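You operate a simulated robot arm through the tools that you are given. There is no shell and no other tool.

Carry out the task below with a simulated robot arm. There is one attempt and no reset: what you move stays moved.

JOB
Close the oats tin, stir the porridge smooth and stand it on the fruit board.
Fine: the spoon goes back into the jug.

Only the result counts: the job must be done as asked and must still hold three seconds after the hand-in. Knocking over, shifting, dropping, spilling or breaking anything else fails it.

ROBOT AND FRAMES
A 7-joint arm with a two-finger parallel gripper, fixed in place. Base frame: the origin is at the foot of the arm, x ahead of it, y to its left, z up; the work surface is at about z = 0. Lengths are in mm, angles in degrees, forces in N, time in s.
With the tool pointing down near the work surface it reaches from about 220 to 580 mm from the base axis. Its first joint turns from -66.0 to 66.0 degrees. Payload 2.5 kg.
The tool frame sits at the grasp point between the pads (the TCP): z along the fingers, y along the line on which they close. The tips reach 23 mm beyond it. Largest opening 94 mm; finger width 38, thickness 10; the body of the gripper, 54 by 96 mm, starts 39 mm behind the TCP.
Orientation is that of the tool frame in the base frame, as [roll, pitch, yaw] about the fixed x, y, z axes, in that order (R = Rz(yaw) Ry(pitch) Rx(roll)). With the fingers straight down and closing along the base's y, the tool's x points along the base's -x, its y along +y and its z along -z.

CONTROLS
- The arm moves only by the tool arm_command. Its argument "increments" is a list of rows, each a list of 6 numbers: the shift along the tool's x, y, z in mm, then the turn, a rotation vector about the tool's x, y, z in degrees. In form: [[dx, dy, dz, rx, ry, rz], ...]. A call has 1 to 20 rows; each row shifts and turns the commanded pose from where the row before left it, along the tool's axes as they then stand. "claw" is the opening in per cent of the stroke, from 0 (shut) to 100 (fully open), set as the call begins (left out, the last holds). A row lasts 0.2 s, in which the tool goes at most 50 mm and 8.6 degrees; a call with a longer step from one row to the next is refused whole, and so is a gripper value outside its range. Where a pose cannot be reached the arm comes as near as it can. A force on the tool above 70 N (or 10 N above the force at the start of the call, whichever is more), or a blocked arm, ends the call early, and 0.2 s more pass. Each finger travels about 108 mm/s and halts on what it meets, pressing with about 27 N; the grip force reading is that of the motor and also rises with nothing between the fingers. The clock runs only during rows and for 0.2 s after the last one: add rows that do not move to give the fingers time. It gives the time, the measured TCP pose, the force on the tool (base axes), the opening and the grip force at its end, in the units of the frame above (readings bear some noise), with the torque about the TCP (base axes, N m) and any sound that the robot's microphone picked up.
- Cameras (640 x 400 px; columns grow to the right, rows downward): "scene" is fixed at [110.6, -401.8, 556.4]; the picture's right is [0.88, -0.47, 0.00], its down [-0.22, -0.41, -0.89] and it looks along [0.41, 0.78, -0.46] (base axes); focal length 214 px, centre (320, 200). "wrist" rides on the gripper at [86, 16, -74] in the tool frame; the picture's right is [-0.18, 0.98, 0.00], its down [-0.58, -0.11, -0.81] and it looks along [-0.79, -0.15, 0.59] (tool axes); focal length 243 px, centre (320, 200). There is no depth. A picture from a camera that has moved, and an enlarged one, comes with that camera's place and axes in the base frame and with its lens.
- snapshot(camera): a new picture of that camera. No time passes.
- zoom(camera, box): a new picture of the part [left, top, right, bottom] of that camera's present view, enlarged. No time passes.
- hand_in(): hands the job in; it is judged then, once.

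Nothing tells you positions but the pictures and the camera data. Unless the task says otherwise, let go and move clear before handing in.

The tools are called after "Request:" by a JSON object that holds its "fn" and its "kwargs". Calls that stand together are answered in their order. arm_command: Moves the arm, as the interface text tells. Its arguments: {"type":"object","properties":{"increments":{"type":"array","items":{"type":"array","items":{"type":"number"}}},"claw":{"type":"number"}},"required":["increments"]} The other tools are called the same way: snapshot (camera) takes a picture; zoom (camera, box) takes an enlarged picture of a part of a camera's view; hand_in () hands the job in.

At the start:

```text
time_s: 0.0
position: [341.0, -130.6, 446.1]
orientation: [-180.0, -0.1, -180.0]
contact_force: [0.1, -0.3, -0.3]
wrist_torque: [-0.02, 0.0, -0.02]
gripper_width: 94.1
grip_force: 0.0
```

scene: 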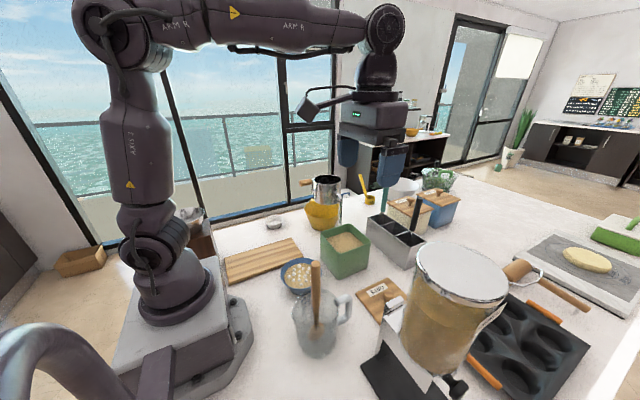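
wrist: 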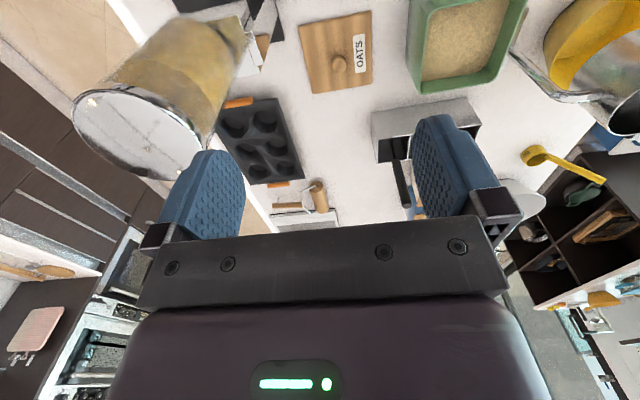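

I see a worktop with a green tin of oats (open), a lid labelled "OATS", a bowl of porridge, a jug with a wooden spoon in it, and a wooden board. I'll enlarge the views to work out where each thing is.

Request:
{"fn": "zoom", "kwargs": {"camera": "scene", "box": [220, 200, 420, 370]}}

Request:
{"fn": "zoom", "kwargs": {"camera": "scene", "box": [300, 160, 480, 280]}}

Request:
{"fn": "zoom", "kwargs": {"camera": "scene", "box": [200, 170, 360, 300]}}

Request:
{"fn": "zoom", "kwargs": {"camera": "scene", "box": [340, 220, 640, 400]}}

Request:
{"fn": "zoom", "kwargs": {"camera": "wrist", "box": [200, 0, 640, 230]}}

```text
2.35 times, centred on (320, 285) of scene
camera zoom: at [110.6, -401.8, 556.4], right [0.88, -0.47, 0.0], down [-0.22, -0.41, -0.89], along [0.41, 0.78, -0.46], focal length 505 px, centre (320, 0)
```

zoom: 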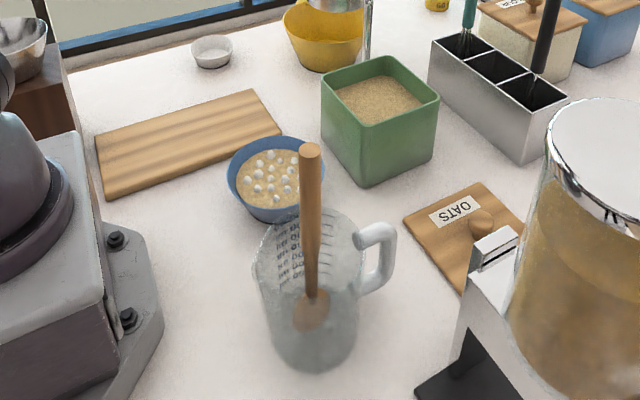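

```text
3.33 times, centred on (390, 220) of scene
camera zoom: at [110.6, -401.8, 556.4], right [0.88, -0.47, 0.0], down [-0.22, -0.41, -0.89], along [0.41, 0.78, -0.46], focal length 715 px, centre (87, 133)
```

zoom: 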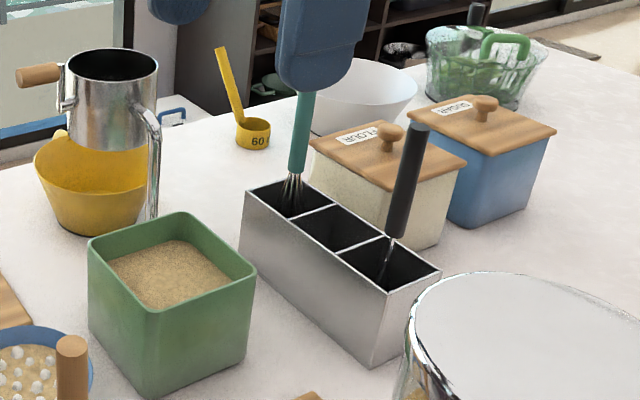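

```text
3.08 times, centred on (280, 235) of scene
camera zoom: at [110.6, -401.8, 556.4], right [0.88, -0.47, 0.0], down [-0.22, -0.41, -0.89], along [0.41, 0.78, -0.46], focal length 660 px, centre (443, 92)
```

zoom: 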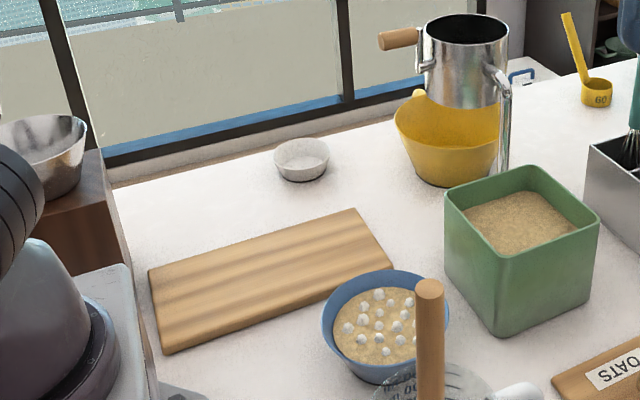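

```text
2.13 times, centred on (490, 310) of scene
camera zoom: at [110.6, -401.8, 556.4], right [0.88, -0.47, 0.0], down [-0.22, -0.41, -0.89], along [0.41, 0.78, -0.46], focal length 458 px, centre (-43, -35)
```

zoom: 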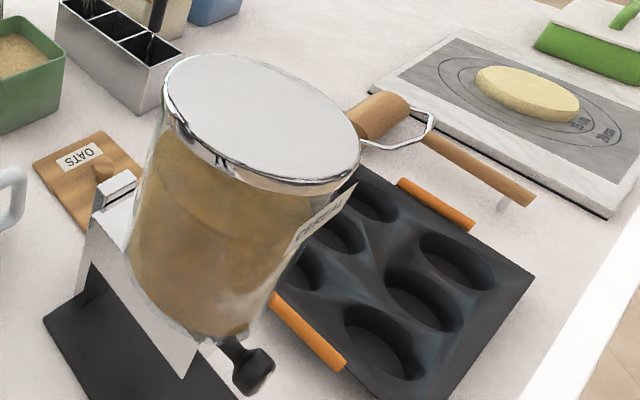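

```text
1.45 times, centred on (420, 115) of wrist
camera zoom: at [254.2, -115.8, 521.4], right [0.18, 0.98, 0.0], down [0.58, -0.11, 0.81], along [0.79, -0.15, -0.59], focal length 353 px, centre (174, 324)
```

zoom: 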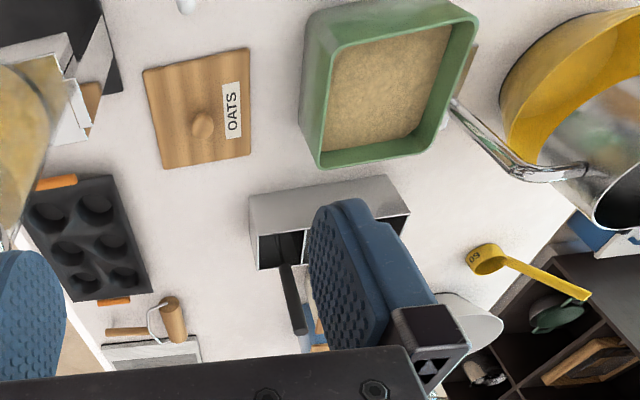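

I can make out the OATS lid at about (477, -119), the open tin around (460, 80), and the porridge bowl with lumps around (284, 47). The jug and spoon are near (250, -120), and the wooden board is around (209, 217). I'll tilt the wrist camera downward from above the middle of the table for a better look at the bowl, jug and board.

Request:
{"fn": "arm_command", "kwargs": {"increments": [[14, 30, 10, 0, 0, 0], [14, 30, 10, 0, 0, 0], [14, 30, 10, 0, 0, 0], [0, 0, 0, 0, 8.5, 0], [0, 0, 0, 0, 8.5, 0], [0, 0, 0, 0, 8.5, 0], [0, 0, 0, 0, 8.5, 0], [0, 0, 0, 0, 0, 0]]}}

Request:
{"fn": "snapshot", "kwargs": {"camera": "wrist"}}

Request:
{"fn": "snapshot", "kwargs": {"camera": "scene"}}

```text
time_s: 1.8
position: [297.7, -41.1, 418.2]
orientation: [-180.0, -34.0, 179.9]
contact_force: [-0.6, -0.6, 0.0]
wrist_torque: [0.03, -0.02, -0.01]
gripper_width: 94.2
grip_force: 0.1
```

```text
taken
camera wrist: at [268.9, -25.7, 527.5], right [0.15, 0.98, -0.1], down [0.93, -0.11, 0.34], along [0.32, -0.15, -0.93], focal length 243 px, centre (320, 200)
```

wrist: 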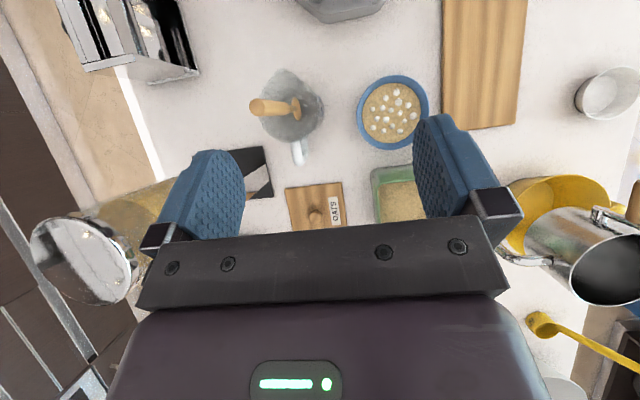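

```text
taken
```

scene: 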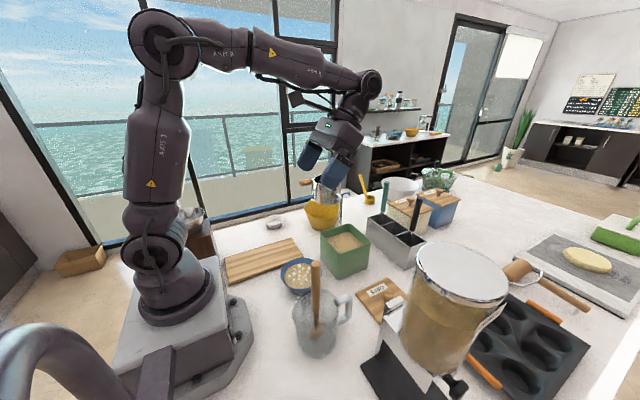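

The bowl, jug with spoon, board, lid and tin are all visible from above now. I'll enlarge each of them.

Request:
{"fn": "zoom", "kwargs": {"camera": "wrist", "box": [220, 50, 380, 150]}}

Request:
{"fn": "zoom", "kwargs": {"camera": "wrist", "box": [340, 50, 460, 170]}}

Request:
{"fn": "zoom", "kwargs": {"camera": "wrist", "box": [420, 0, 640, 140]}}

Request:
{"fn": "zoom", "kwargs": {"camera": "wrist", "box": [230, 130, 430, 240]}}

Request:
{"fn": "zoom", "kwargs": {"camera": "wrist", "box": [20, 130, 300, 310]}}

```text
4.00 times, centred on (300, 100) of wrist
camera zoom: at [268.9, -25.7, 527.5], right [0.15, 0.98, -0.1], down [0.93, -0.11, 0.34], along [0.32, -0.15, -0.93], focal length 970 px, centre (400, 600)
```

zoom: 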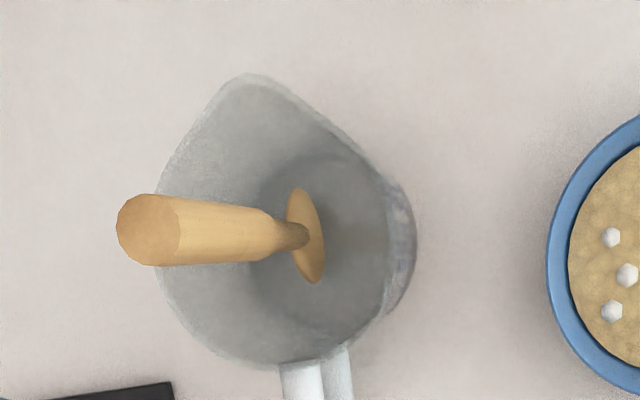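

```text
3.33 times, centred on (400, 110) of wrist
camera zoom: at [268.9, -25.7, 527.5], right [0.15, 0.98, -0.1], down [0.93, -0.11, 0.34], along [0.32, -0.15, -0.93], focal length 809 px, centre (53, 500)
```

zoom: 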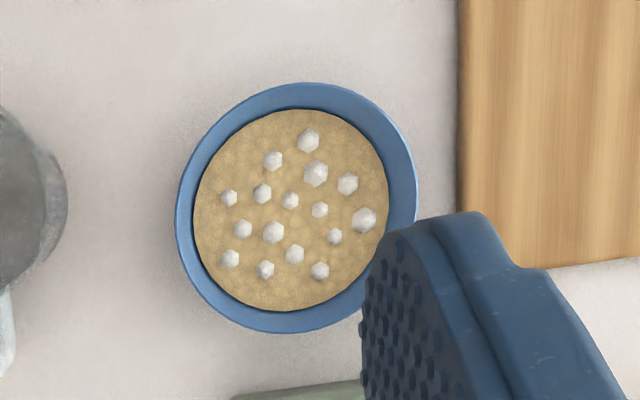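

```text
2.86 times, centred on (530, 70) of wrist
camera zoom: at [268.9, -25.7, 527.5], right [0.15, 0.98, -0.1], down [0.93, -0.11, 0.34], along [0.32, -0.15, -0.93], focal length 693 px, centre (-280, 571)
```

zoom: 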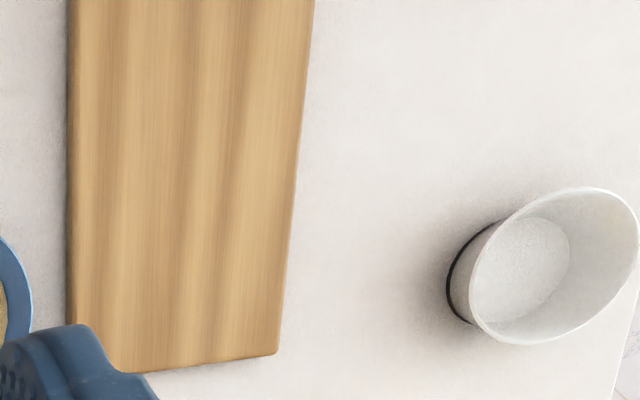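

```text
3.20 times, centred on (330, 185) of wrist
camera zoom: at [268.9, -25.7, 527.5], right [0.15, 0.98, -0.1], down [0.93, -0.11, 0.34], along [0.32, -0.15, -0.93], focal length 776 px, centre (288, 248)
```

zoom: 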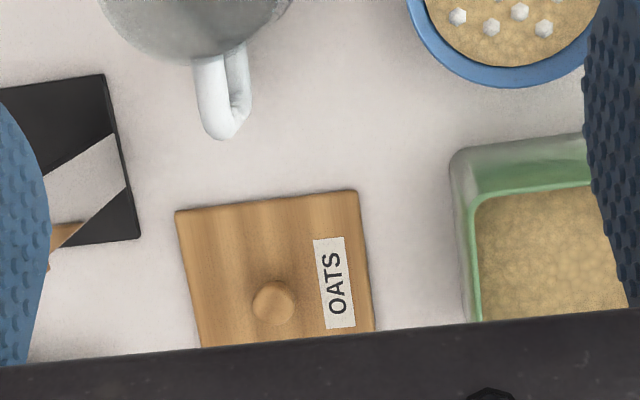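

```text
2.22 times, centred on (160, 220) of wrist
camera zoom: at [268.9, -25.7, 527.5], right [0.15, 0.98, -0.1], down [0.93, -0.11, 0.34], along [0.32, -0.15, -0.93], focal length 539 px, centre (676, 156)
```

zoom: 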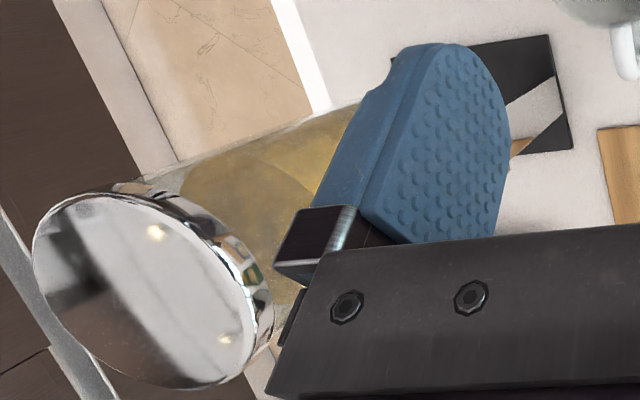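

The spoon stands upright in the jug at about (250, -119), with its tip at z≈250. Before acting I want to be sure which board is the fruit board, so I'll look closely at the right-hand side and the rest of the table.

Request:
{"fn": "zoom", "kwargs": {"camera": "scene", "box": [500, 190, 640, 290]}}

Request:
{"fn": "zoom", "kwargs": {"camera": "scene", "box": [210, 225, 320, 305]}}

Request:
{"fn": "zoom", "kwargs": {"camera": "scene", "box": [0, 220, 220, 400]}}

Request:
{"fn": "zoom", "kwargs": {"camera": "scene", "box": [360, 280, 520, 400]}}

Request:
{"fn": "zoom", "kwargs": {"camera": "scene", "box": [280, 160, 470, 280]}}

```text
4.00 times, centred on (570, 240) of scene
camera zoom: at [110.6, -401.8, 556.4], right [0.88, -0.47, 0.0], down [-0.22, -0.41, -0.89], along [0.41, 0.78, -0.46], focal length 858 px, centre (-680, 40)
```

zoom: 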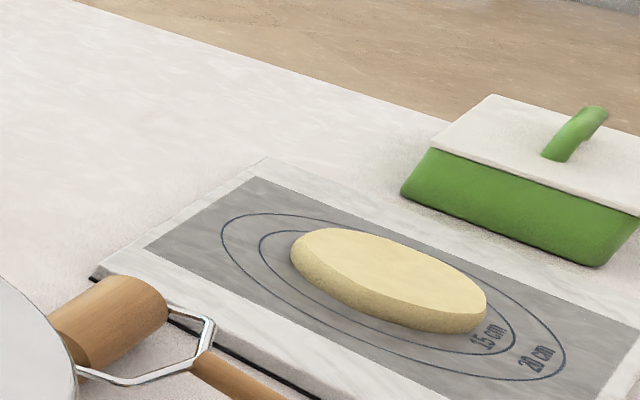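

```text
5.00 times, centred on (265, 265) of scene
camera zoom: at [110.6, -401.8, 556.4], right [0.88, -0.47, 0.0], down [-0.22, -0.41, -0.89], along [0.41, 0.78, -0.46], focal length 1072 px, centre (595, -125)
```

zoom: 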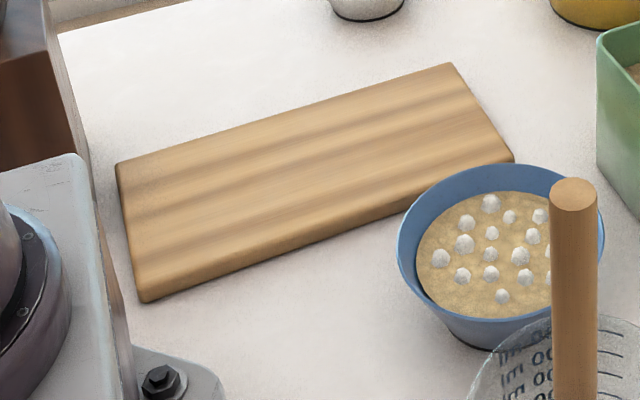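

```text
2.22 times, centred on (110, 310) of scene
camera zoom: at [110.6, -401.8, 556.4], right [0.88, -0.47, 0.0], down [-0.22, -0.41, -0.89], along [0.41, 0.78, -0.46], focal length 477 px, centre (787, -44)
```

zoom: 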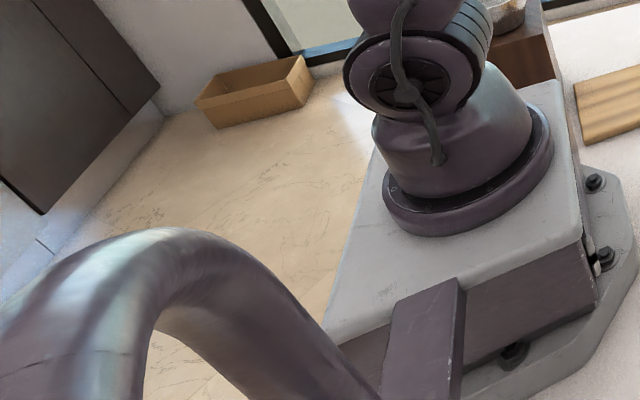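

```text
3.33 times, centred on (440, 340) of scene
camera zoom: at [110.6, -401.8, 556.4], right [0.88, -0.47, 0.0], down [-0.22, -0.41, -0.89], along [0.41, 0.78, -0.46], focal length 715 px, centre (-80, -267)
```

zoom: 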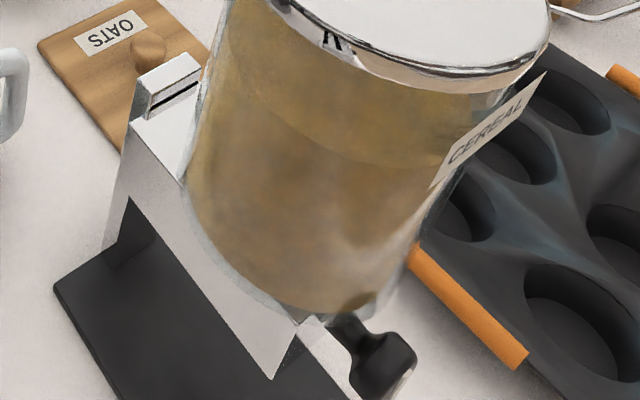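

```text
3.33 times, centred on (375, 220) of scene
camera zoom: at [110.6, -401.8, 556.4], right [0.88, -0.47, 0.0], down [-0.22, -0.41, -0.89], along [0.41, 0.78, -0.46], focal length 715 px, centre (137, 133)
```

zoom: 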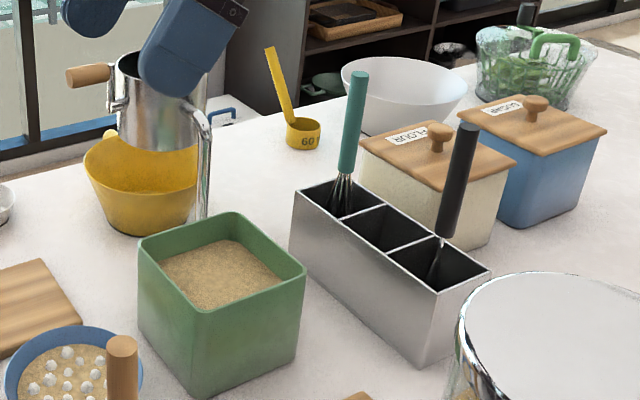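

The plain wooden board beside the bowl is the fruit board; the other is a marble pastry board with dough on it. Next I'll move for a closer look at the lid and tin, to measure how far each is turned and how high it stands.

Request:
{"fn": "arm_command", "kwargs": {"increments": [[0, 0, 0, 0, -8.5, 0], [0, 0, 0, 0, -8.5, 0], [0, 0, 0, 0, -2, 0], [-34.4, 20.3, -3, 0, 0, 0], [-34.4, 20.3, -3, 0, 0, 0], [-34.4, 20.3, -3, 0, 0, 0], [0, 0, 0, 0, 0, 0]]}}

Request:
{"fn": "snapshot", "kwargs": {"camera": "wrist"}}

Request:
{"fn": "zoom", "kwargs": {"camera": "wrist", "box": [300, 30, 460, 130]}}

Request:
{"fn": "zoom", "kwargs": {"camera": "wrist", "box": [200, 60, 330, 160]}}

```text
time_s: 3.4
position: [401.6, 19.0, 401.5]
orientation: [-180.0, -15.0, 179.9]
contact_force: [0.1, -0.1, -0.8]
wrist_torque: [0.0, -0.02, -0.02]
gripper_width: 93.8
grip_force: 0.1
```

```text
taken
camera wrist: at [336.1, 34.8, 495.7], right [0.18, 0.98, -0.05], down [0.77, -0.11, 0.63], along [0.61, -0.15, -0.78], focal length 243 px, centre (320, 200)
```

wrist: 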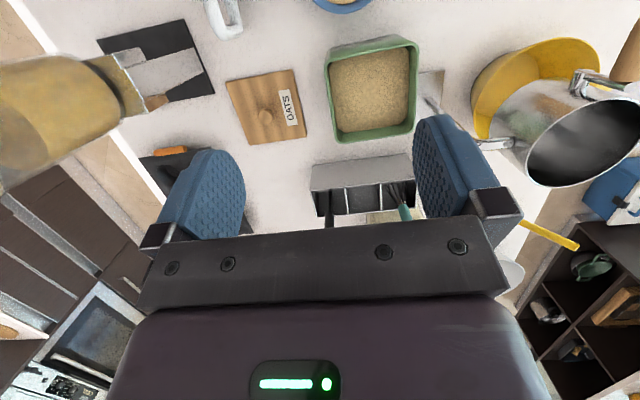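

```text
4.00 times, centred on (380, 80) of wrist
camera zoom: at [336.1, 34.8, 495.7], right [0.18, 0.98, -0.05], down [0.77, -0.11, 0.63], along [0.61, -0.15, -0.78], focal length 970 px, centre (80, 680)
```

zoom: 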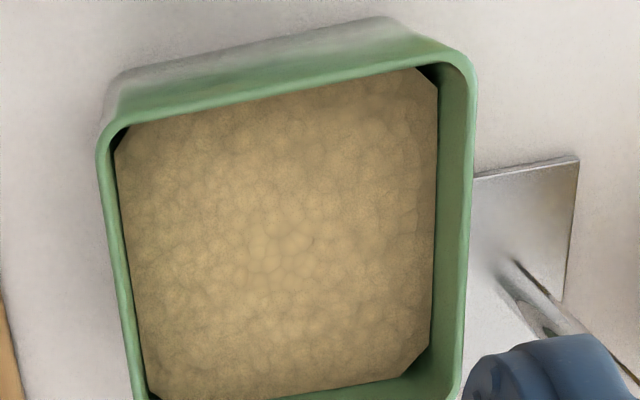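

```text
4.00 times, centred on (265, 110) of wrist
camera zoom: at [336.1, 34.8, 495.7], right [0.18, 0.98, -0.05], down [0.77, -0.11, 0.63], along [0.61, -0.15, -0.78], focal length 970 px, centre (540, 560)
```

zoom: 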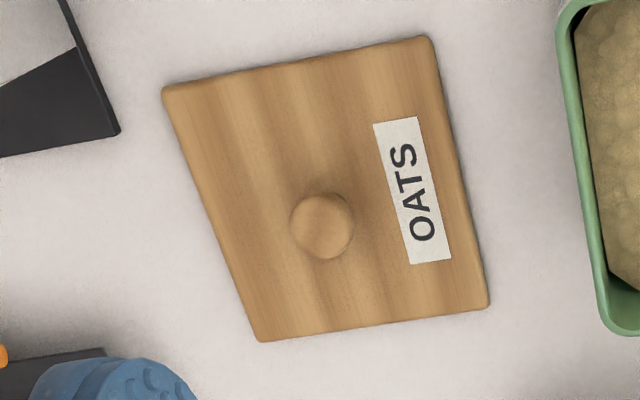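

The lid measures about 130 mm square, square to the axes and centred near (478, -118); the tin is about the same size, near (458, 75). I'll move the camera lower and more directly over the tin to pin down its rim height and centre.

Request:
{"fn": "arm_command", "kwargs": {"increments": [[0, 0, 0, 0, 5, 0], [-26.4, 13.7, 25.9, 0, 0, 0], [-26.4, 13.7, 25.9, 0, 0, 0], [-26.4, 13.7, 25.9, 0, 0, 0], [0, 0, 0, 0, 0, 0]]}}

Request:
{"fn": "snapshot", "kwargs": {"camera": "wrist"}}

Request:
{"fn": "zoom", "kwargs": {"camera": "wrist", "box": [240, 0, 440, 130]}}

Request:
{"fn": "zoom", "kwargs": {"camera": "scene", "box": [300, 200, 420, 300]}}

Request:
{"fn": "zoom", "kwargs": {"camera": "scene", "box": [340, 265, 420, 335]}}

```text
time_s: 4.6
position: [447.5, 60.7, 299.8]
orientation: [179.9, -20.0, 179.9]
contact_force: [-0.1, -0.3, 0.3]
wrist_torque: [0.03, -0.01, 0.0]
gripper_width: 94.1
grip_force: 0.0
```

```text
taken
camera wrist: at [391.7, 75.5, 399.1], right [0.17, 0.98, -0.06], down [0.82, -0.11, 0.56], along [0.54, -0.15, -0.83], focal length 243 px, centre (320, 200)
```

wrist: 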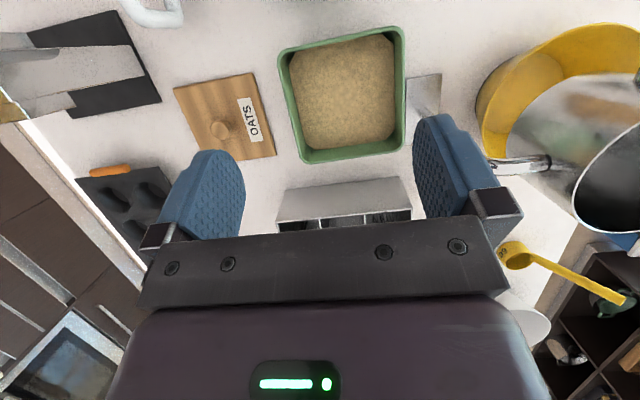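

```text
3.08 times, centred on (340, 65) of wrist
camera zoom: at [391.7, 75.5, 399.1], right [0.17, 0.98, -0.06], down [0.82, -0.11, 0.56], along [0.54, -0.15, -0.83], focal length 746 px, centre (258, 615)
```

zoom: 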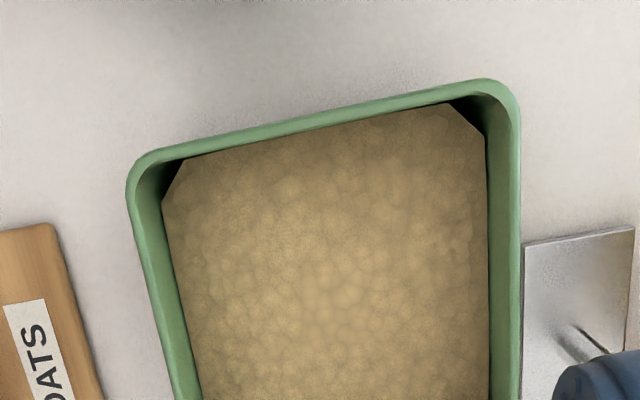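

```text
4.00 times, centred on (360, 250) of scene
camera zoom: at [110.6, -401.8, 556.4], right [0.88, -0.47, 0.0], down [-0.22, -0.41, -0.89], along [0.41, 0.78, -0.46], focal length 858 px, centre (160, 0)
```

zoom: 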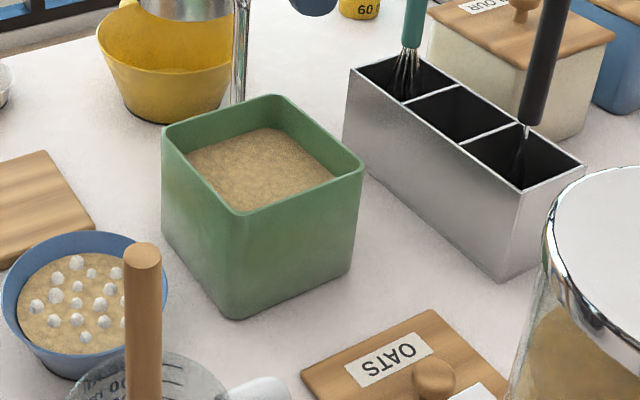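

```text
5.71 times, centred on (380, 300) of scene
camera zoom: at [110.6, -401.8, 556.4], right [0.88, -0.47, 0.0], down [-0.22, -0.41, -0.89], along [0.41, 0.78, -0.46], focal length 1226 px, centre (-23, -371)
```

zoom: 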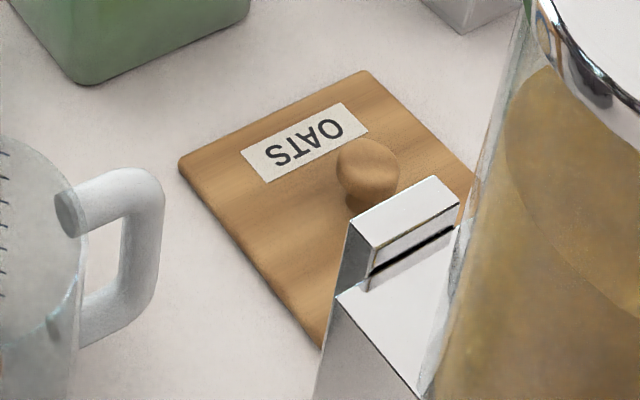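

The tin rim stands at z≈116 and is centred near (456.5, 74.6). The lid knob is near (480, -119.5) at z≈35. I'll straighten the tool, move above the knob and check alignment before going down.

Request:
{"fn": "arm_command", "kwargs": {"increments": [[0, 0, 0, 0, -8, 0], [0, 0, 0, 0, -8, 0], [0, 0, 0, 0, -4, 0], [-6.5, -36, 0, 0, 0, 0], [-6.5, -36, 0, 0, 0, 0], [-6.5, -36, 0, 0, 0, 0], [-6.5, -36, 0, 0, 0, 0], [-6.5, -36.2, 0, 0, 0, 0], [0, 0, 40, 0, 0, 0], [0, 0, 40, 0, 0, 0], [0, 0, 40, 0, 0, 0], [0, 0, 40, 0, 0, 0], [0, 0, 30, 0, 0, 0], [0, 0, 0, 0, 0, 0]]}}

Request:
{"fn": "snapshot", "kwargs": {"camera": "wrist"}}

Request:
{"fn": "snapshot", "kwargs": {"camera": "scene"}}

```text
time_s: 7.6
position: [481.6, -119.5, 108.7]
orientation: [179.9, 0.0, -180.0]
contact_force: [0.4, 0.1, 0.2]
wrist_torque: [0.0, 0.0, -0.02]
gripper_width: 94.1
grip_force: 0.2
```

```text
taken
camera wrist: at [395.7, -104.4, 182.1], right [0.18, 0.98, 0.0], down [0.58, -0.11, 0.81], along [0.79, -0.15, -0.59], focal length 243 px, centre (320, 200)
```

wrist: 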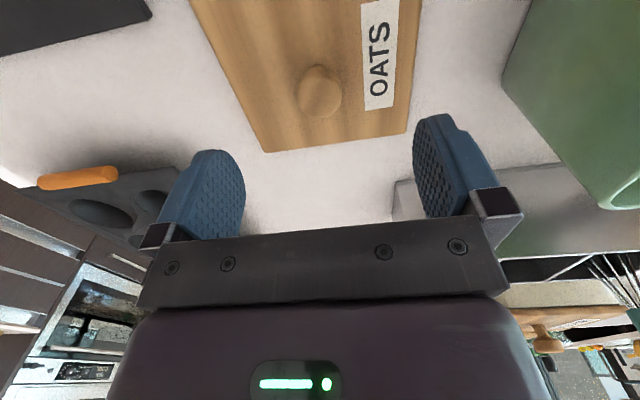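

```text
taken
```

scene: 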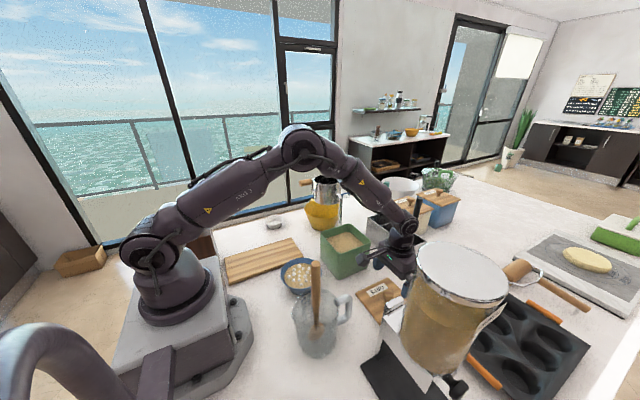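

The knob is almost exactly in line, on column 319 against the expected 320. I'll nudge back 3 mm in x, go down to just above the lid plate and close on the knob.

Request:
{"fn": "arm_command", "kwargs": {"increments": [[3, -0.5, 25, 0, 0, 0], [0, 0, 22, 0, 0, 0], [0, 0, 12, 0, 0, 0], [0, 0, 7, 0, 0, 0], [0, 0, 0, 0, 0, 0]]}}

Request:
{"fn": "snapshot", "kwargs": {"camera": "wrist"}}

Request:
{"fn": "zoom", "kwargs": {"camera": "scene", "box": [330, 210, 450, 330]}}

```text
time_s: 8.8
position: [478.1, -120.8, 43.5]
orientation: [-179.9, -0.1, 180.0]
contact_force: [-0.3, -0.7, -0.7]
wrist_torque: [0.0, -0.01, 0.03]
gripper_width: 94.2
grip_force: 0.1
```

```text
taken
camera wrist: at [391.8, -104.7, 117.7], right [0.18, 0.98, 0.0], down [0.58, -0.11, 0.81], along [0.79, -0.15, -0.59], focal length 243 px, centre (320, 200)
```

wrist: 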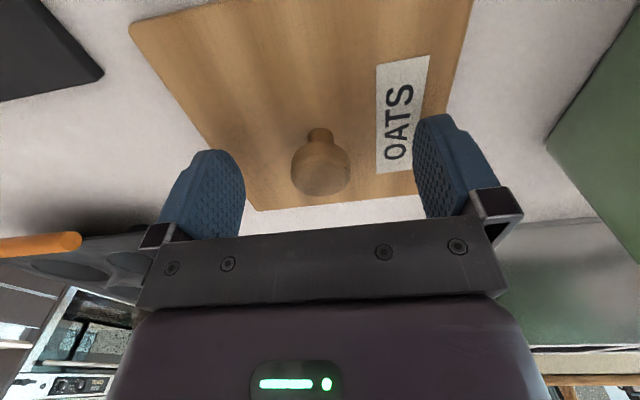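

```text
3.33 times, centred on (390, 270) of scene
camera zoom: at [110.6, -401.8, 556.4], right [0.88, -0.47, 0.0], down [-0.22, -0.41, -0.89], along [0.41, 0.78, -0.46], focal length 715 px, centre (87, -33)
```

zoom: 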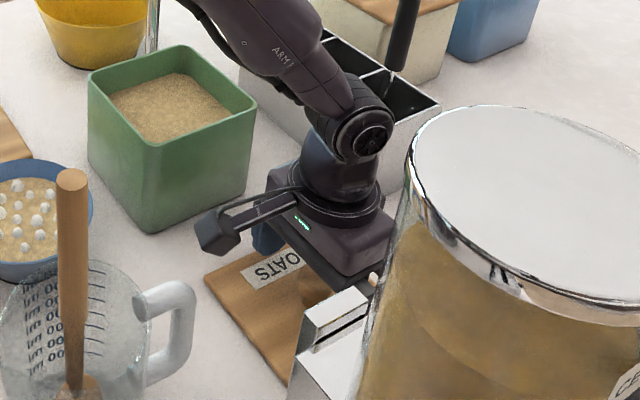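

The knob's ball (z≈33) sits between the pads. I'll lower 3 mm more and close the fingers.

Request:
{"fn": "arm_command", "kwargs": {"increments": [[0, 0, 3, 0, 0, 0], [0, 0, 0, 0, 0, 0]]}}

Request:
{"fn": "arm_command", "kwargs": {"increments": [[0, 0, 0, 0, 0, 0], [0, 0, 0, 0, 0, 0], [0, 0, 0, 0, 0, 0], [0, 0, 0, 0, 0, 0]], "claw": 0}}

```text
time_s: 9.4
position: [477.6, -120.1, 40.3]
orientation: [-180.0, 0.0, 179.9]
contact_force: [0.4, 0.6, 0.2]
wrist_torque: [-0.01, 0.0, 0.0]
gripper_width: 93.9
grip_force: 0.1
```

```text
time_s: 10.4
position: [478.2, -120.1, 40.5]
orientation: [-179.9, 0.0, -180.0]
contact_force: [-0.4, 1.0, -0.1]
wrist_torque: [-0.01, -0.02, -0.02]
gripper_width: 28.7
grip_force: 27.1
```

The knob is held at a width of 28.7 mm. I'll lift the lid well above the tin's rim and check it hangs level.

Request:
{"fn": "arm_command", "kwargs": {"increments": [[0, 0, -10, 0, 0, 0], [0, 0, -20, 0, 0, 0], [0, 0, -30, 0, 0, 0], [0, 0, -30, 0, 0, 0], [0, 0, -30, 0, 0, 0], [0, 0, -30, 0, 0, 0], [0, 0, -20, 0, 0, 0], [0, 0, 0, 0, 0, 0]]}}

Request:
{"fn": "snapshot", "kwargs": {"camera": "wrist"}}

Request:
{"fn": "zoom", "kwargs": {"camera": "scene", "box": [300, 180, 460, 300]}}

```text
time_s: 12.2
position: [478.6, -121.1, 210.7]
orientation: [-179.9, 0.0, 179.9]
contact_force: [0.1, 1.0, -1.4]
wrist_torque: [0.01, 0.01, 0.01]
gripper_width: 28.7
grip_force: 27.6
```

```text
taken
camera wrist: at [392.1, -105.4, 285.6], right [0.18, 0.98, 0.0], down [0.58, -0.11, 0.81], along [0.79, -0.15, -0.59], focal length 243 px, centre (320, 200)
```

wrist: 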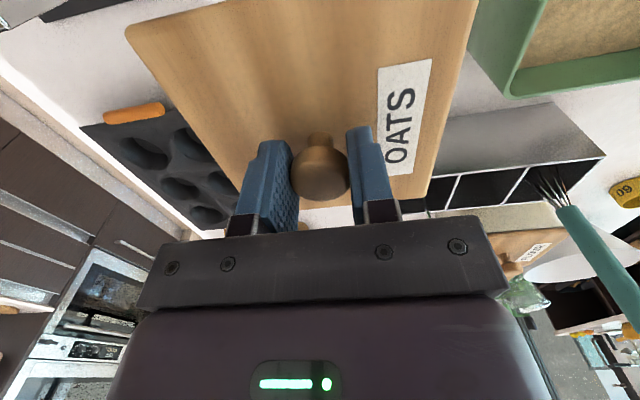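

```text
3.33 times, centred on (380, 240) of scene
camera zoom: at [110.6, -401.8, 556.4], right [0.88, -0.47, 0.0], down [-0.22, -0.41, -0.89], along [0.41, 0.78, -0.46], focal length 715 px, centre (120, 67)
```

zoom: 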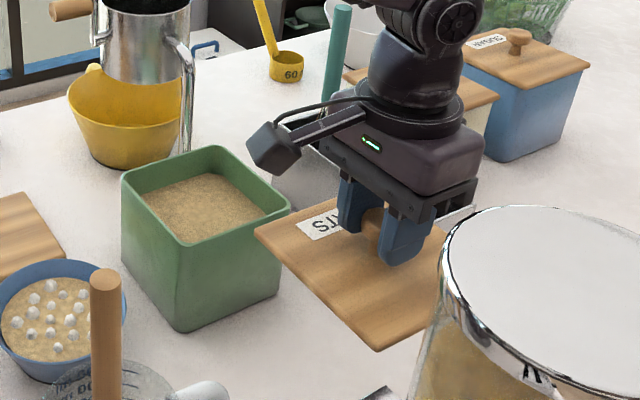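

The lid hangs level and centred. I'll carry it over the tin and check alignment before lowering.

Request:
{"fn": "arm_command", "kwargs": {"increments": [[1, 10, 0, 0, 0, 0], [4, 30, 0, 0, 0, 0], [4, 35, 0, 0, 0, 0], [4, 35, 0, 0, 0, 0], [4, 35, 0, 0, 0, 0], [4, 30, 0, 0, 0, 0], [1, 20, 0, 0, 0, 0], [0, 0, 0, 0, 0, 0]]}}

Request:
{"fn": "arm_command", "kwargs": {"increments": [[0, 0, 20, 0, 0, 0], [0, 0, 10, 0, 0, 0], [0, 0, 0, 0, 0, 0]]}}

Request:
{"fn": "snapshot", "kwargs": {"camera": "wrist"}}

Request:
{"fn": "zoom", "kwargs": {"camera": "scene", "box": [300, 170, 440, 300]}}

```text
time_s: 14.0
position: [457.6, 73.9, 208.9]
orientation: [180.0, 0.0, 179.9]
contact_force: [0.2, -0.2, -1.8]
wrist_torque: [0.01, 0.0, 0.0]
gripper_width: 28.6
grip_force: 26.9
```

```text
time_s: 14.8
position: [455.8, 74.9, 180.5]
orientation: [-179.9, 0.0, 179.9]
contact_force: [-0.2, -0.6, -1.4]
wrist_torque: [-0.02, -0.01, 0.01]
gripper_width: 28.8
grip_force: 26.7
```

```text
taken
camera wrist: at [369.9, 90.1, 254.1], right [0.18, 0.98, 0.0], down [0.58, -0.11, 0.81], along [0.79, -0.15, -0.59], focal length 243 px, centre (320, 200)
```

wrist: 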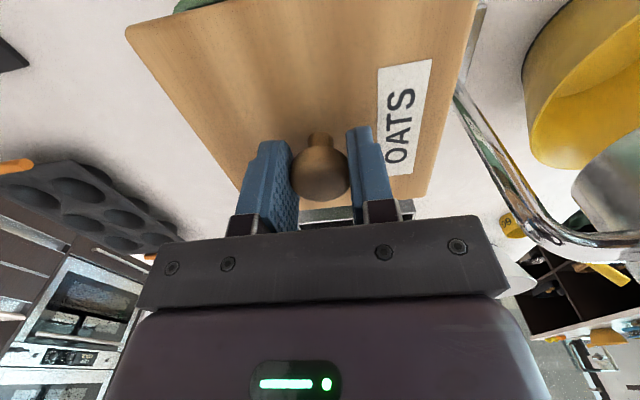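

```text
3.08 times, centred on (370, 235) of scene
camera zoom: at [110.6, -401.8, 556.4], right [0.88, -0.47, 0.0], down [-0.22, -0.41, -0.89], along [0.41, 0.78, -0.46], focal length 660 px, centre (166, 92)
```

zoom: 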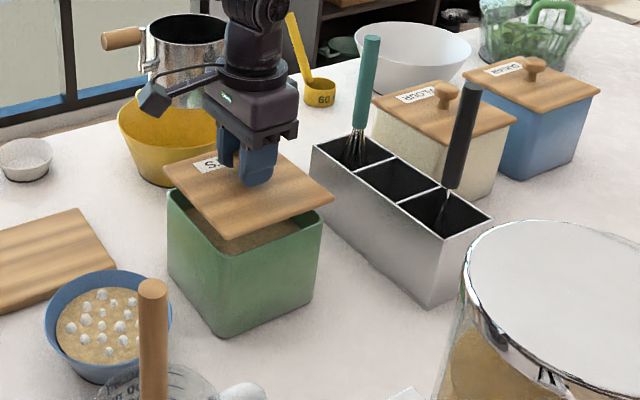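

The lid is over the tin and square to it, roughly 20 mm above the rim. I'll lower it in small steps and watch the force.

Request:
{"fn": "arm_command", "kwargs": {"increments": [[0, 0, 6, 0, 0, 0], [0, 0, 6, 0, 0, 0], [0, 0, 4, 0, 0, 0], [0, 0, 0, 0, 0, 0]]}}

Request:
{"fn": "zoom", "kwargs": {"camera": "scene", "box": [310, 200, 400, 290]}}

Request:
{"fn": "zoom", "kwargs": {"camera": "wrist", "box": [100, 0, 520, 230]}}

```text
time_s: 15.8
position: [456.7, 74.3, 164.3]
orientation: [179.9, 0.0, 180.0]
contact_force: [0.0, 0.9, -0.6]
wrist_torque: [-0.03, 0.02, 0.04]
gripper_width: 28.7
grip_force: 27.1
```

```text
4.44 times, centred on (355, 245) of scene
camera zoom: at [110.6, -401.8, 556.4], right [0.88, -0.47, 0.0], down [-0.22, -0.41, -0.89], along [0.41, 0.78, -0.46], focal length 953 px, centre (164, 0)
```

zoom: 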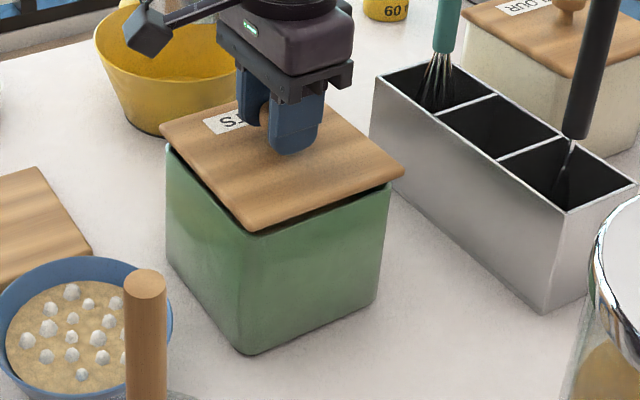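

```text
1.52 times, centred on (310, 115) of wrist
camera zoom: at [369.9, 90.3, 238.1], right [0.18, 0.98, 0.0], down [0.58, -0.11, 0.81], along [0.79, -0.15, -0.59], focal length 370 px, centre (335, 330)
```

zoom: 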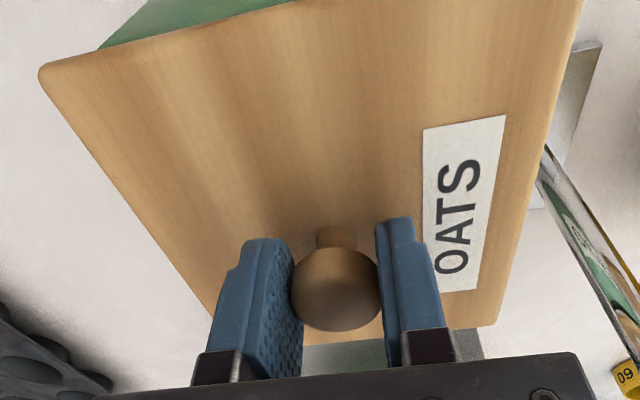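

The alignment looks good, with only a few millimetres of gap left. I'll keep lowering in 2 mm steps until the lid seats.

Request:
{"fn": "arm_command", "kwargs": {"increments": [[0, 0, 2, 0, 0, 0], [0, 0, 2, 0, 0, 0], [0, 0, 0, 0, 0, 0]]}}

Request:
{"fn": "zoom", "kwargs": {"camera": "scene", "box": [320, 205, 390, 275]}}

```text
time_s: 16.6
position: [456.0, 74.6, 159.4]
orientation: [180.0, 0.1, 179.8]
contact_force: [0.0, 0.8, -1.1]
wrist_torque: [-0.02, -0.02, -0.01]
gripper_width: 28.7
grip_force: 27.5
```

```text
5.71 times, centred on (355, 240) of scene
camera zoom: at [110.6, -401.8, 556.4], right [0.88, -0.47, 0.0], down [-0.22, -0.41, -0.89], along [0.41, 0.78, -0.46], focal length 1226 px, centre (120, -29)
```

zoom: 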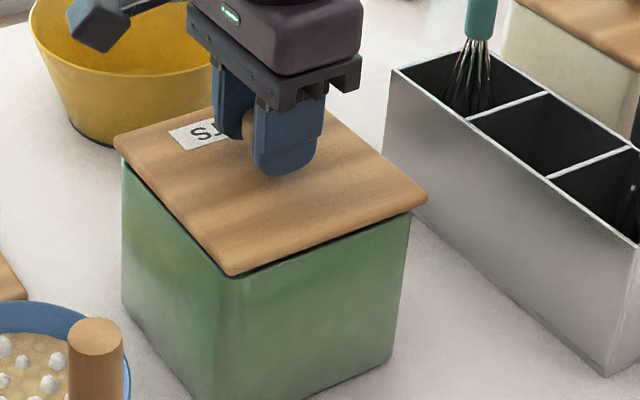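

Nearly seated and still level. Two more small steps.

Request:
{"fn": "arm_command", "kwargs": {"increments": [[0, 0, 1.5, 0, 0, 0], [0, 0, 1.5, 0, 0, 0], [0, 0, 0, 0, 0, 0]]}}

Request:
{"fn": "zoom", "kwargs": {"camera": "scene", "box": [320, 205, 390, 275]}}

```text
time_s: 17.4
position: [456.0, 75.0, 156.5]
orientation: [180.0, -0.1, -180.0]
contact_force: [0.0, 0.5, 0.1]
wrist_torque: [-0.01, -0.01, 0.0]
gripper_width: 28.6
grip_force: 27.3
```

```text
5.71 times, centred on (355, 240) of scene
camera zoom: at [110.6, -401.8, 556.4], right [0.88, -0.47, 0.0], down [-0.22, -0.41, -0.89], along [0.41, 0.78, -0.46], focal length 1226 px, centre (120, -29)
```

zoom: 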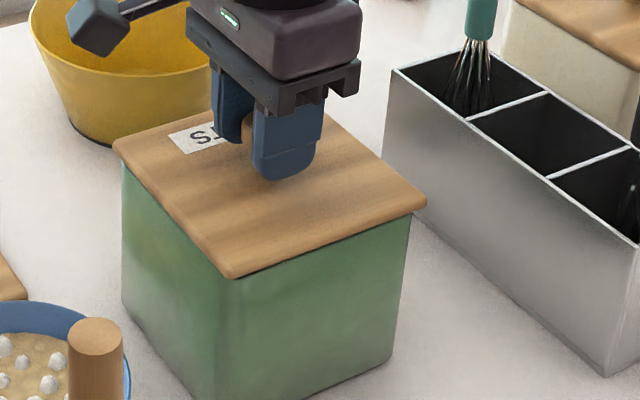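

The force reading has dropped from carrying the lid's weight to about zero, so it is touching. One more millimetre to confirm.

Request:
{"fn": "arm_command", "kwargs": {"increments": [[0, 0, 1, 0, 0, 0], [0, 0, 0, 0, 0, 0]]}}

Request:
{"fn": "zoom", "kwargs": {"camera": "wrist", "box": [100, 0, 520, 230]}}

```text
time_s: 18.0
position: [456.9, 74.0, 156.8]
orientation: [180.0, 0.0, 180.0]
contact_force: [0.1, 0.0, -0.7]
wrist_torque: [0.05, -0.02, 0.0]
gripper_width: 28.9
grip_force: 26.5
```

```text
1.52 times, centred on (310, 115) of wrist
camera zoom: at [370.1, 90.9, 230.3], right [0.18, 0.98, 0.0], down [0.58, -0.11, 0.81], along [0.79, -0.15, -0.59], focal length 370 px, centre (335, 330)
```

zoom: 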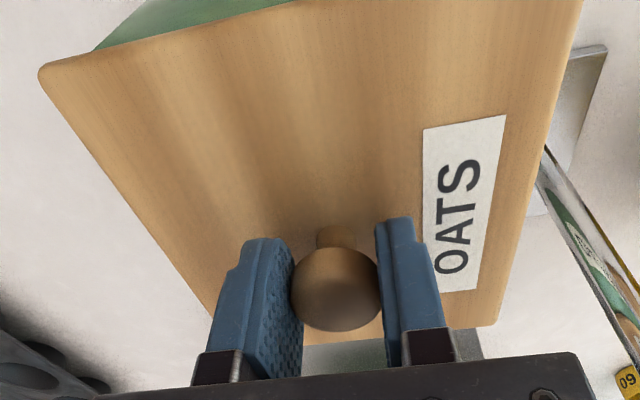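

Noise of about 1 N hides the contact, so I'll step down 1 mm at a time until there is a clear upward push.

Request:
{"fn": "arm_command", "kwargs": {"increments": [[0, 0, 1, 0, 0, 0], [0, 0, 0, 0, 0, 0]]}}

Request:
{"fn": "arm_command", "kwargs": {"increments": [[0, 0, 1, 0, 0, 0], [0, 0, 0, 0, 0, 0]]}}

Request:
{"fn": "zoom", "kwargs": {"camera": "scene", "box": [325, 215, 385, 265]}}

```text
time_s: 18.6
position: [456.4, 74.4, 155.2]
orientation: [-180.0, -0.1, 179.9]
contact_force: [-13.1, -3.6, 14.2]
wrist_torque: [-0.06, 0.06, -0.01]
gripper_width: 28.8
grip_force: 27.0
heard: snap
```

```text
time_s: 19.2
position: [457.4, 75.0, 154.2]
orientation: [-180.0, 0.0, 180.0]
contact_force: [-16.3, -5.2, 24.4]
wrist_torque: [-0.07, 0.16, -0.01]
gripper_width: 28.5
grip_force: 26.5
```

```text
8.00 times, centred on (355, 240) of scene
camera zoom: at [110.5, -401.8, 556.4], right [0.88, -0.47, 0.0], down [-0.21, -0.41, -0.89], along [0.41, 0.78, -0.46], focal length 1716 px, centre (40, -120)
```

zoom: 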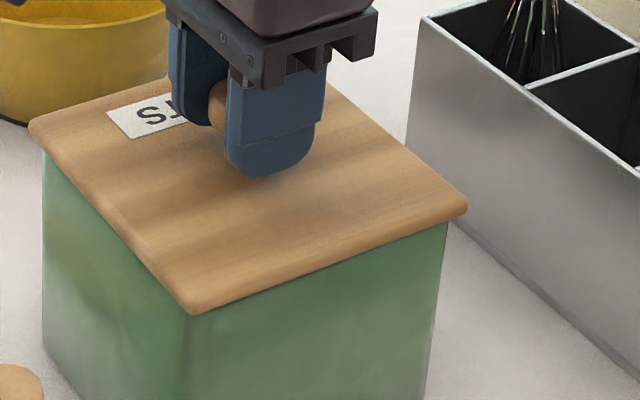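

I heard a snap, so the lid has clicked onto the tin. I'll open the fingers and rise straight up.

Request:
{"fn": "arm_command", "kwargs": {"increments": [[0, 0, 0, 0, 0, 0], [0, 0, 0, 0, 0, 0], [0, 0, 0, 0, 0, 0]], "claw": 60}}

Request:
{"fn": "arm_command", "kwargs": {"increments": [[0, 0, -10, 0, 0, 0], [0, 0, -20, 0, 0, 0], [0, 0, -30, 0, 0, 0], [0, 0, -40, 0, 0, 0], [0, 0, -40, 0, 0, 0], [0, 0, 0, 0, 0, 0]]}}

Request:
{"fn": "snapshot", "kwargs": {"camera": "wrist"}}

Request:
{"fn": "zoom", "kwargs": {"camera": "scene", "box": [310, 200, 400, 290]}}

```text
time_s: 20.0
position: [456.2, 76.0, 154.2]
orientation: [180.0, 0.0, -180.0]
contact_force: [-0.2, -0.3, -0.1]
wrist_torque: [-0.04, 0.02, 0.0]
gripper_width: 56.4
grip_force: 0.0
```

```text
time_s: 21.4
position: [454.9, 73.8, 295.3]
orientation: [180.0, 0.2, 179.9]
contact_force: [1.1, -0.2, 0.2]
wrist_torque: [-0.02, 0.02, 0.0]
gripper_width: 56.6
grip_force: 0.1
```

```text
taken
camera wrist: at [368.5, 89.0, 370.0], right [0.18, 0.98, 0.0], down [0.58, -0.11, 0.81], along [0.79, -0.15, -0.59], focal length 243 px, centre (320, 200)
```

wrist: 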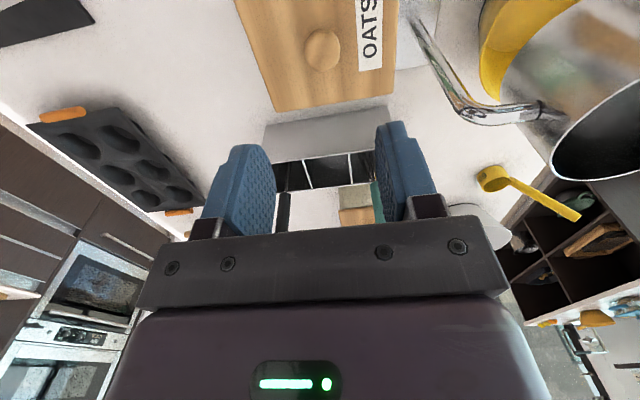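

```text
4.44 times, centred on (355, 245) of scene
camera zoom: at [110.6, -401.8, 556.4], right [0.88, -0.47, 0.0], down [-0.22, -0.41, -0.89], along [0.41, 0.78, -0.46], focal length 953 px, centre (164, 0)
```

zoom: 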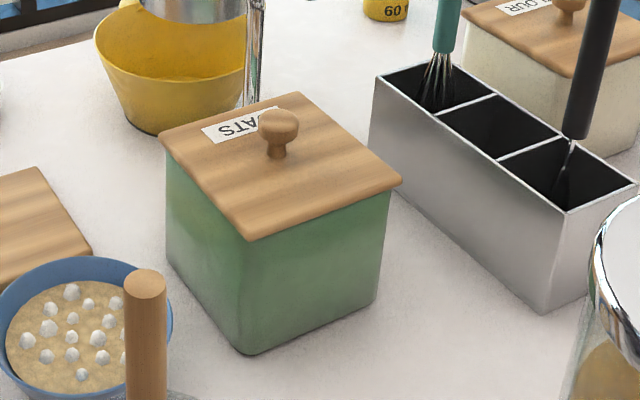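

The lid sits neatly on the tin and nothing else has moved. Next is the spoon: I'll move above its handle at (250, -119) and check alignment.

Request:
{"fn": "arm_command", "kwargs": {"increments": [[0, 0, -35, 0, 0, 0], [30, -28, 0, 0, 0, 0], [30, -28, 0, 0, 0, 0], [30, -28, 0, 0, 0, 0], [30, -28, 0, 0, 0, 0], [30, -28, 0, 0, 0, 0], [30, -28, 0, 0, 0, 0], [25, -25, 0, 0, 0, 0], [0, 0, 0, 0, 0, 0]]}}

Request:
{"fn": "snapshot", "kwargs": {"camera": "wrist"}}

Request:
{"fn": "snapshot", "kwargs": {"camera": "scene"}}

```text
time_s: 23.4
position: [249.5, -119.5, 326.3]
orientation: [-180.0, -0.1, -180.0]
contact_force: [1.1, 0.0, 0.7]
wrist_torque: [0.01, 0.03, 0.01]
gripper_width: 56.4
grip_force: 0.1
```

```text
taken
camera wrist: at [163.3, -103.0, 401.8], right [0.18, 0.98, 0.0], down [0.58, -0.11, 0.81], along [0.79, -0.15, -0.59], focal length 243 px, centre (320, 200)
```

wrist: 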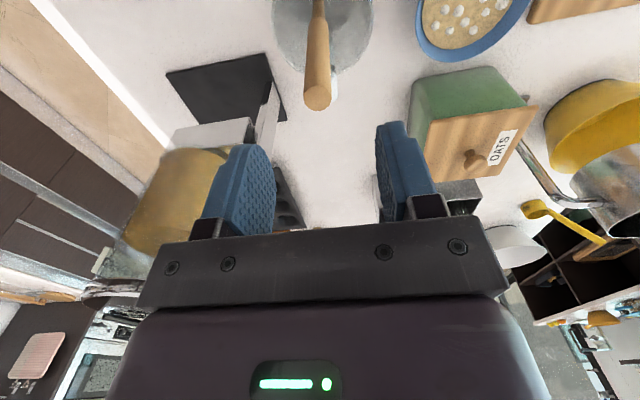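

```text
taken
```

scene: 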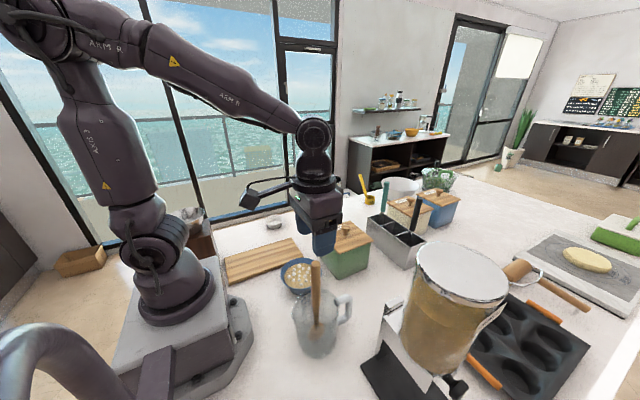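

The handle is in line, within about 1 mm. I'll go down around it so that roughly 28 mm of handle stands above the grasp point, then close.

Request:
{"fn": "arm_command", "kwargs": {"increments": [[0, -1, 30, 0, 0, 0], [0, 0, 30, 0, 0, 0], [0, 0, 25, 0, 0, 0], [0, 0, 18, 0, 0, 0], [0, 0, 0, 0, 0, 0]]}}

Request:
{"fn": "snapshot", "kwargs": {"camera": "wrist"}}

Request:
{"fn": "zoom", "kwargs": {"camera": "scene", "box": [260, 180, 380, 370]}}

```text
time_s: 24.6
position: [249.4, -117.3, 225.1]
orientation: [-179.9, 0.0, 180.0]
contact_force: [-0.2, 0.0, 0.2]
wrist_torque: [0.01, 0.0, 0.02]
gripper_width: 56.6
grip_force: 0.0
```

```text
taken
camera wrist: at [163.6, -101.6, 299.0], right [0.18, 0.98, 0.0], down [0.58, -0.11, 0.81], along [0.79, -0.15, -0.59], focal length 243 px, centre (320, 200)
```

wrist: 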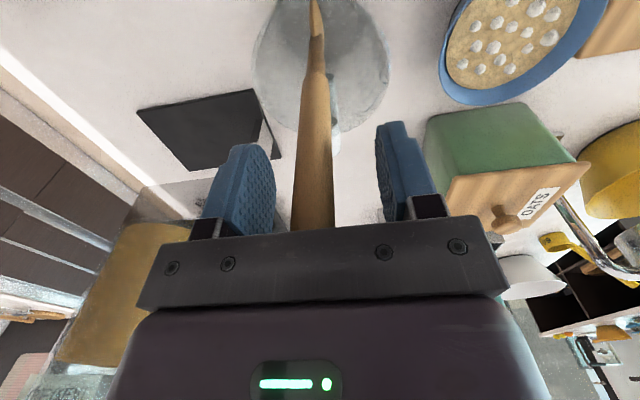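

```text
2.11 times, centred on (320, 275) of scene
camera zoom: at [110.6, -401.8, 556.4], right [0.88, -0.47, 0.0], down [-0.22, -0.41, -0.89], along [0.41, 0.78, -0.46], focal length 452 px, centre (320, 42)
```

zoom: 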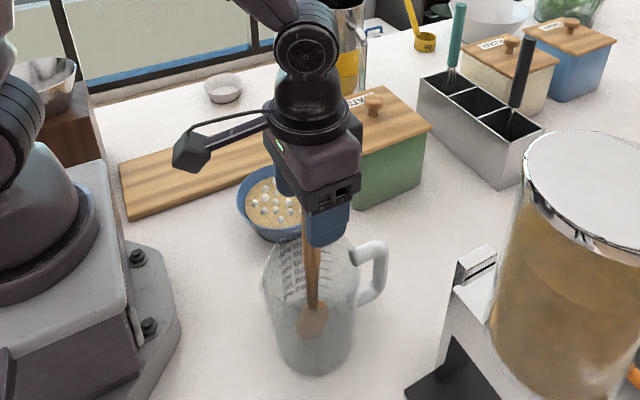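

The handle is between the fingers, about 2 mm off centre. I'll shift to centre and close on it.

Request:
{"fn": "arm_command", "kwargs": {"increments": [[0, -2, 0, 0, 0, 0], [0, 0, 0, 0, 0, 0]]}}

Request:
{"fn": "arm_command", "kwargs": {"increments": [[0, 0, 0, 0, 0, 0], [0, 0, 0, 0, 0, 0], [0, 0, 0, 0, 0, 0]], "claw": 0}}

Request:
{"fn": "snapshot", "kwargs": {"camera": "wrist"}}

```text
time_s: 25.2
position: [248.5, -118.5, 225.7]
orientation: [-180.0, 0.0, 179.8]
contact_force: [-0.1, -0.2, 0.1]
wrist_torque: [-0.01, 0.02, 0.02]
gripper_width: 56.1
grip_force: 0.0
```

```text
time_s: 26.0
position: [250.5, -119.5, 224.2]
orientation: [180.0, 0.0, -180.0]
contact_force: [0.2, 0.5, 0.1]
wrist_torque: [-0.01, 0.0, 0.0]
gripper_width: 22.0
grip_force: 26.6
```

```text
taken
camera wrist: at [163.9, -104.2, 299.3], right [0.18, 0.98, 0.0], down [0.58, -0.11, 0.81], along [0.79, -0.15, -0.59], focal length 243 px, centre (320, 200)
```

wrist: 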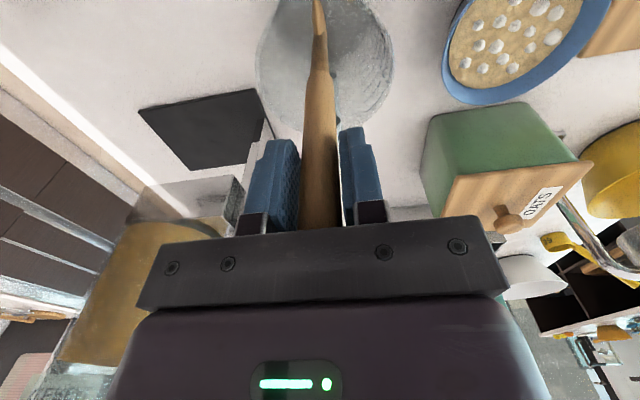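

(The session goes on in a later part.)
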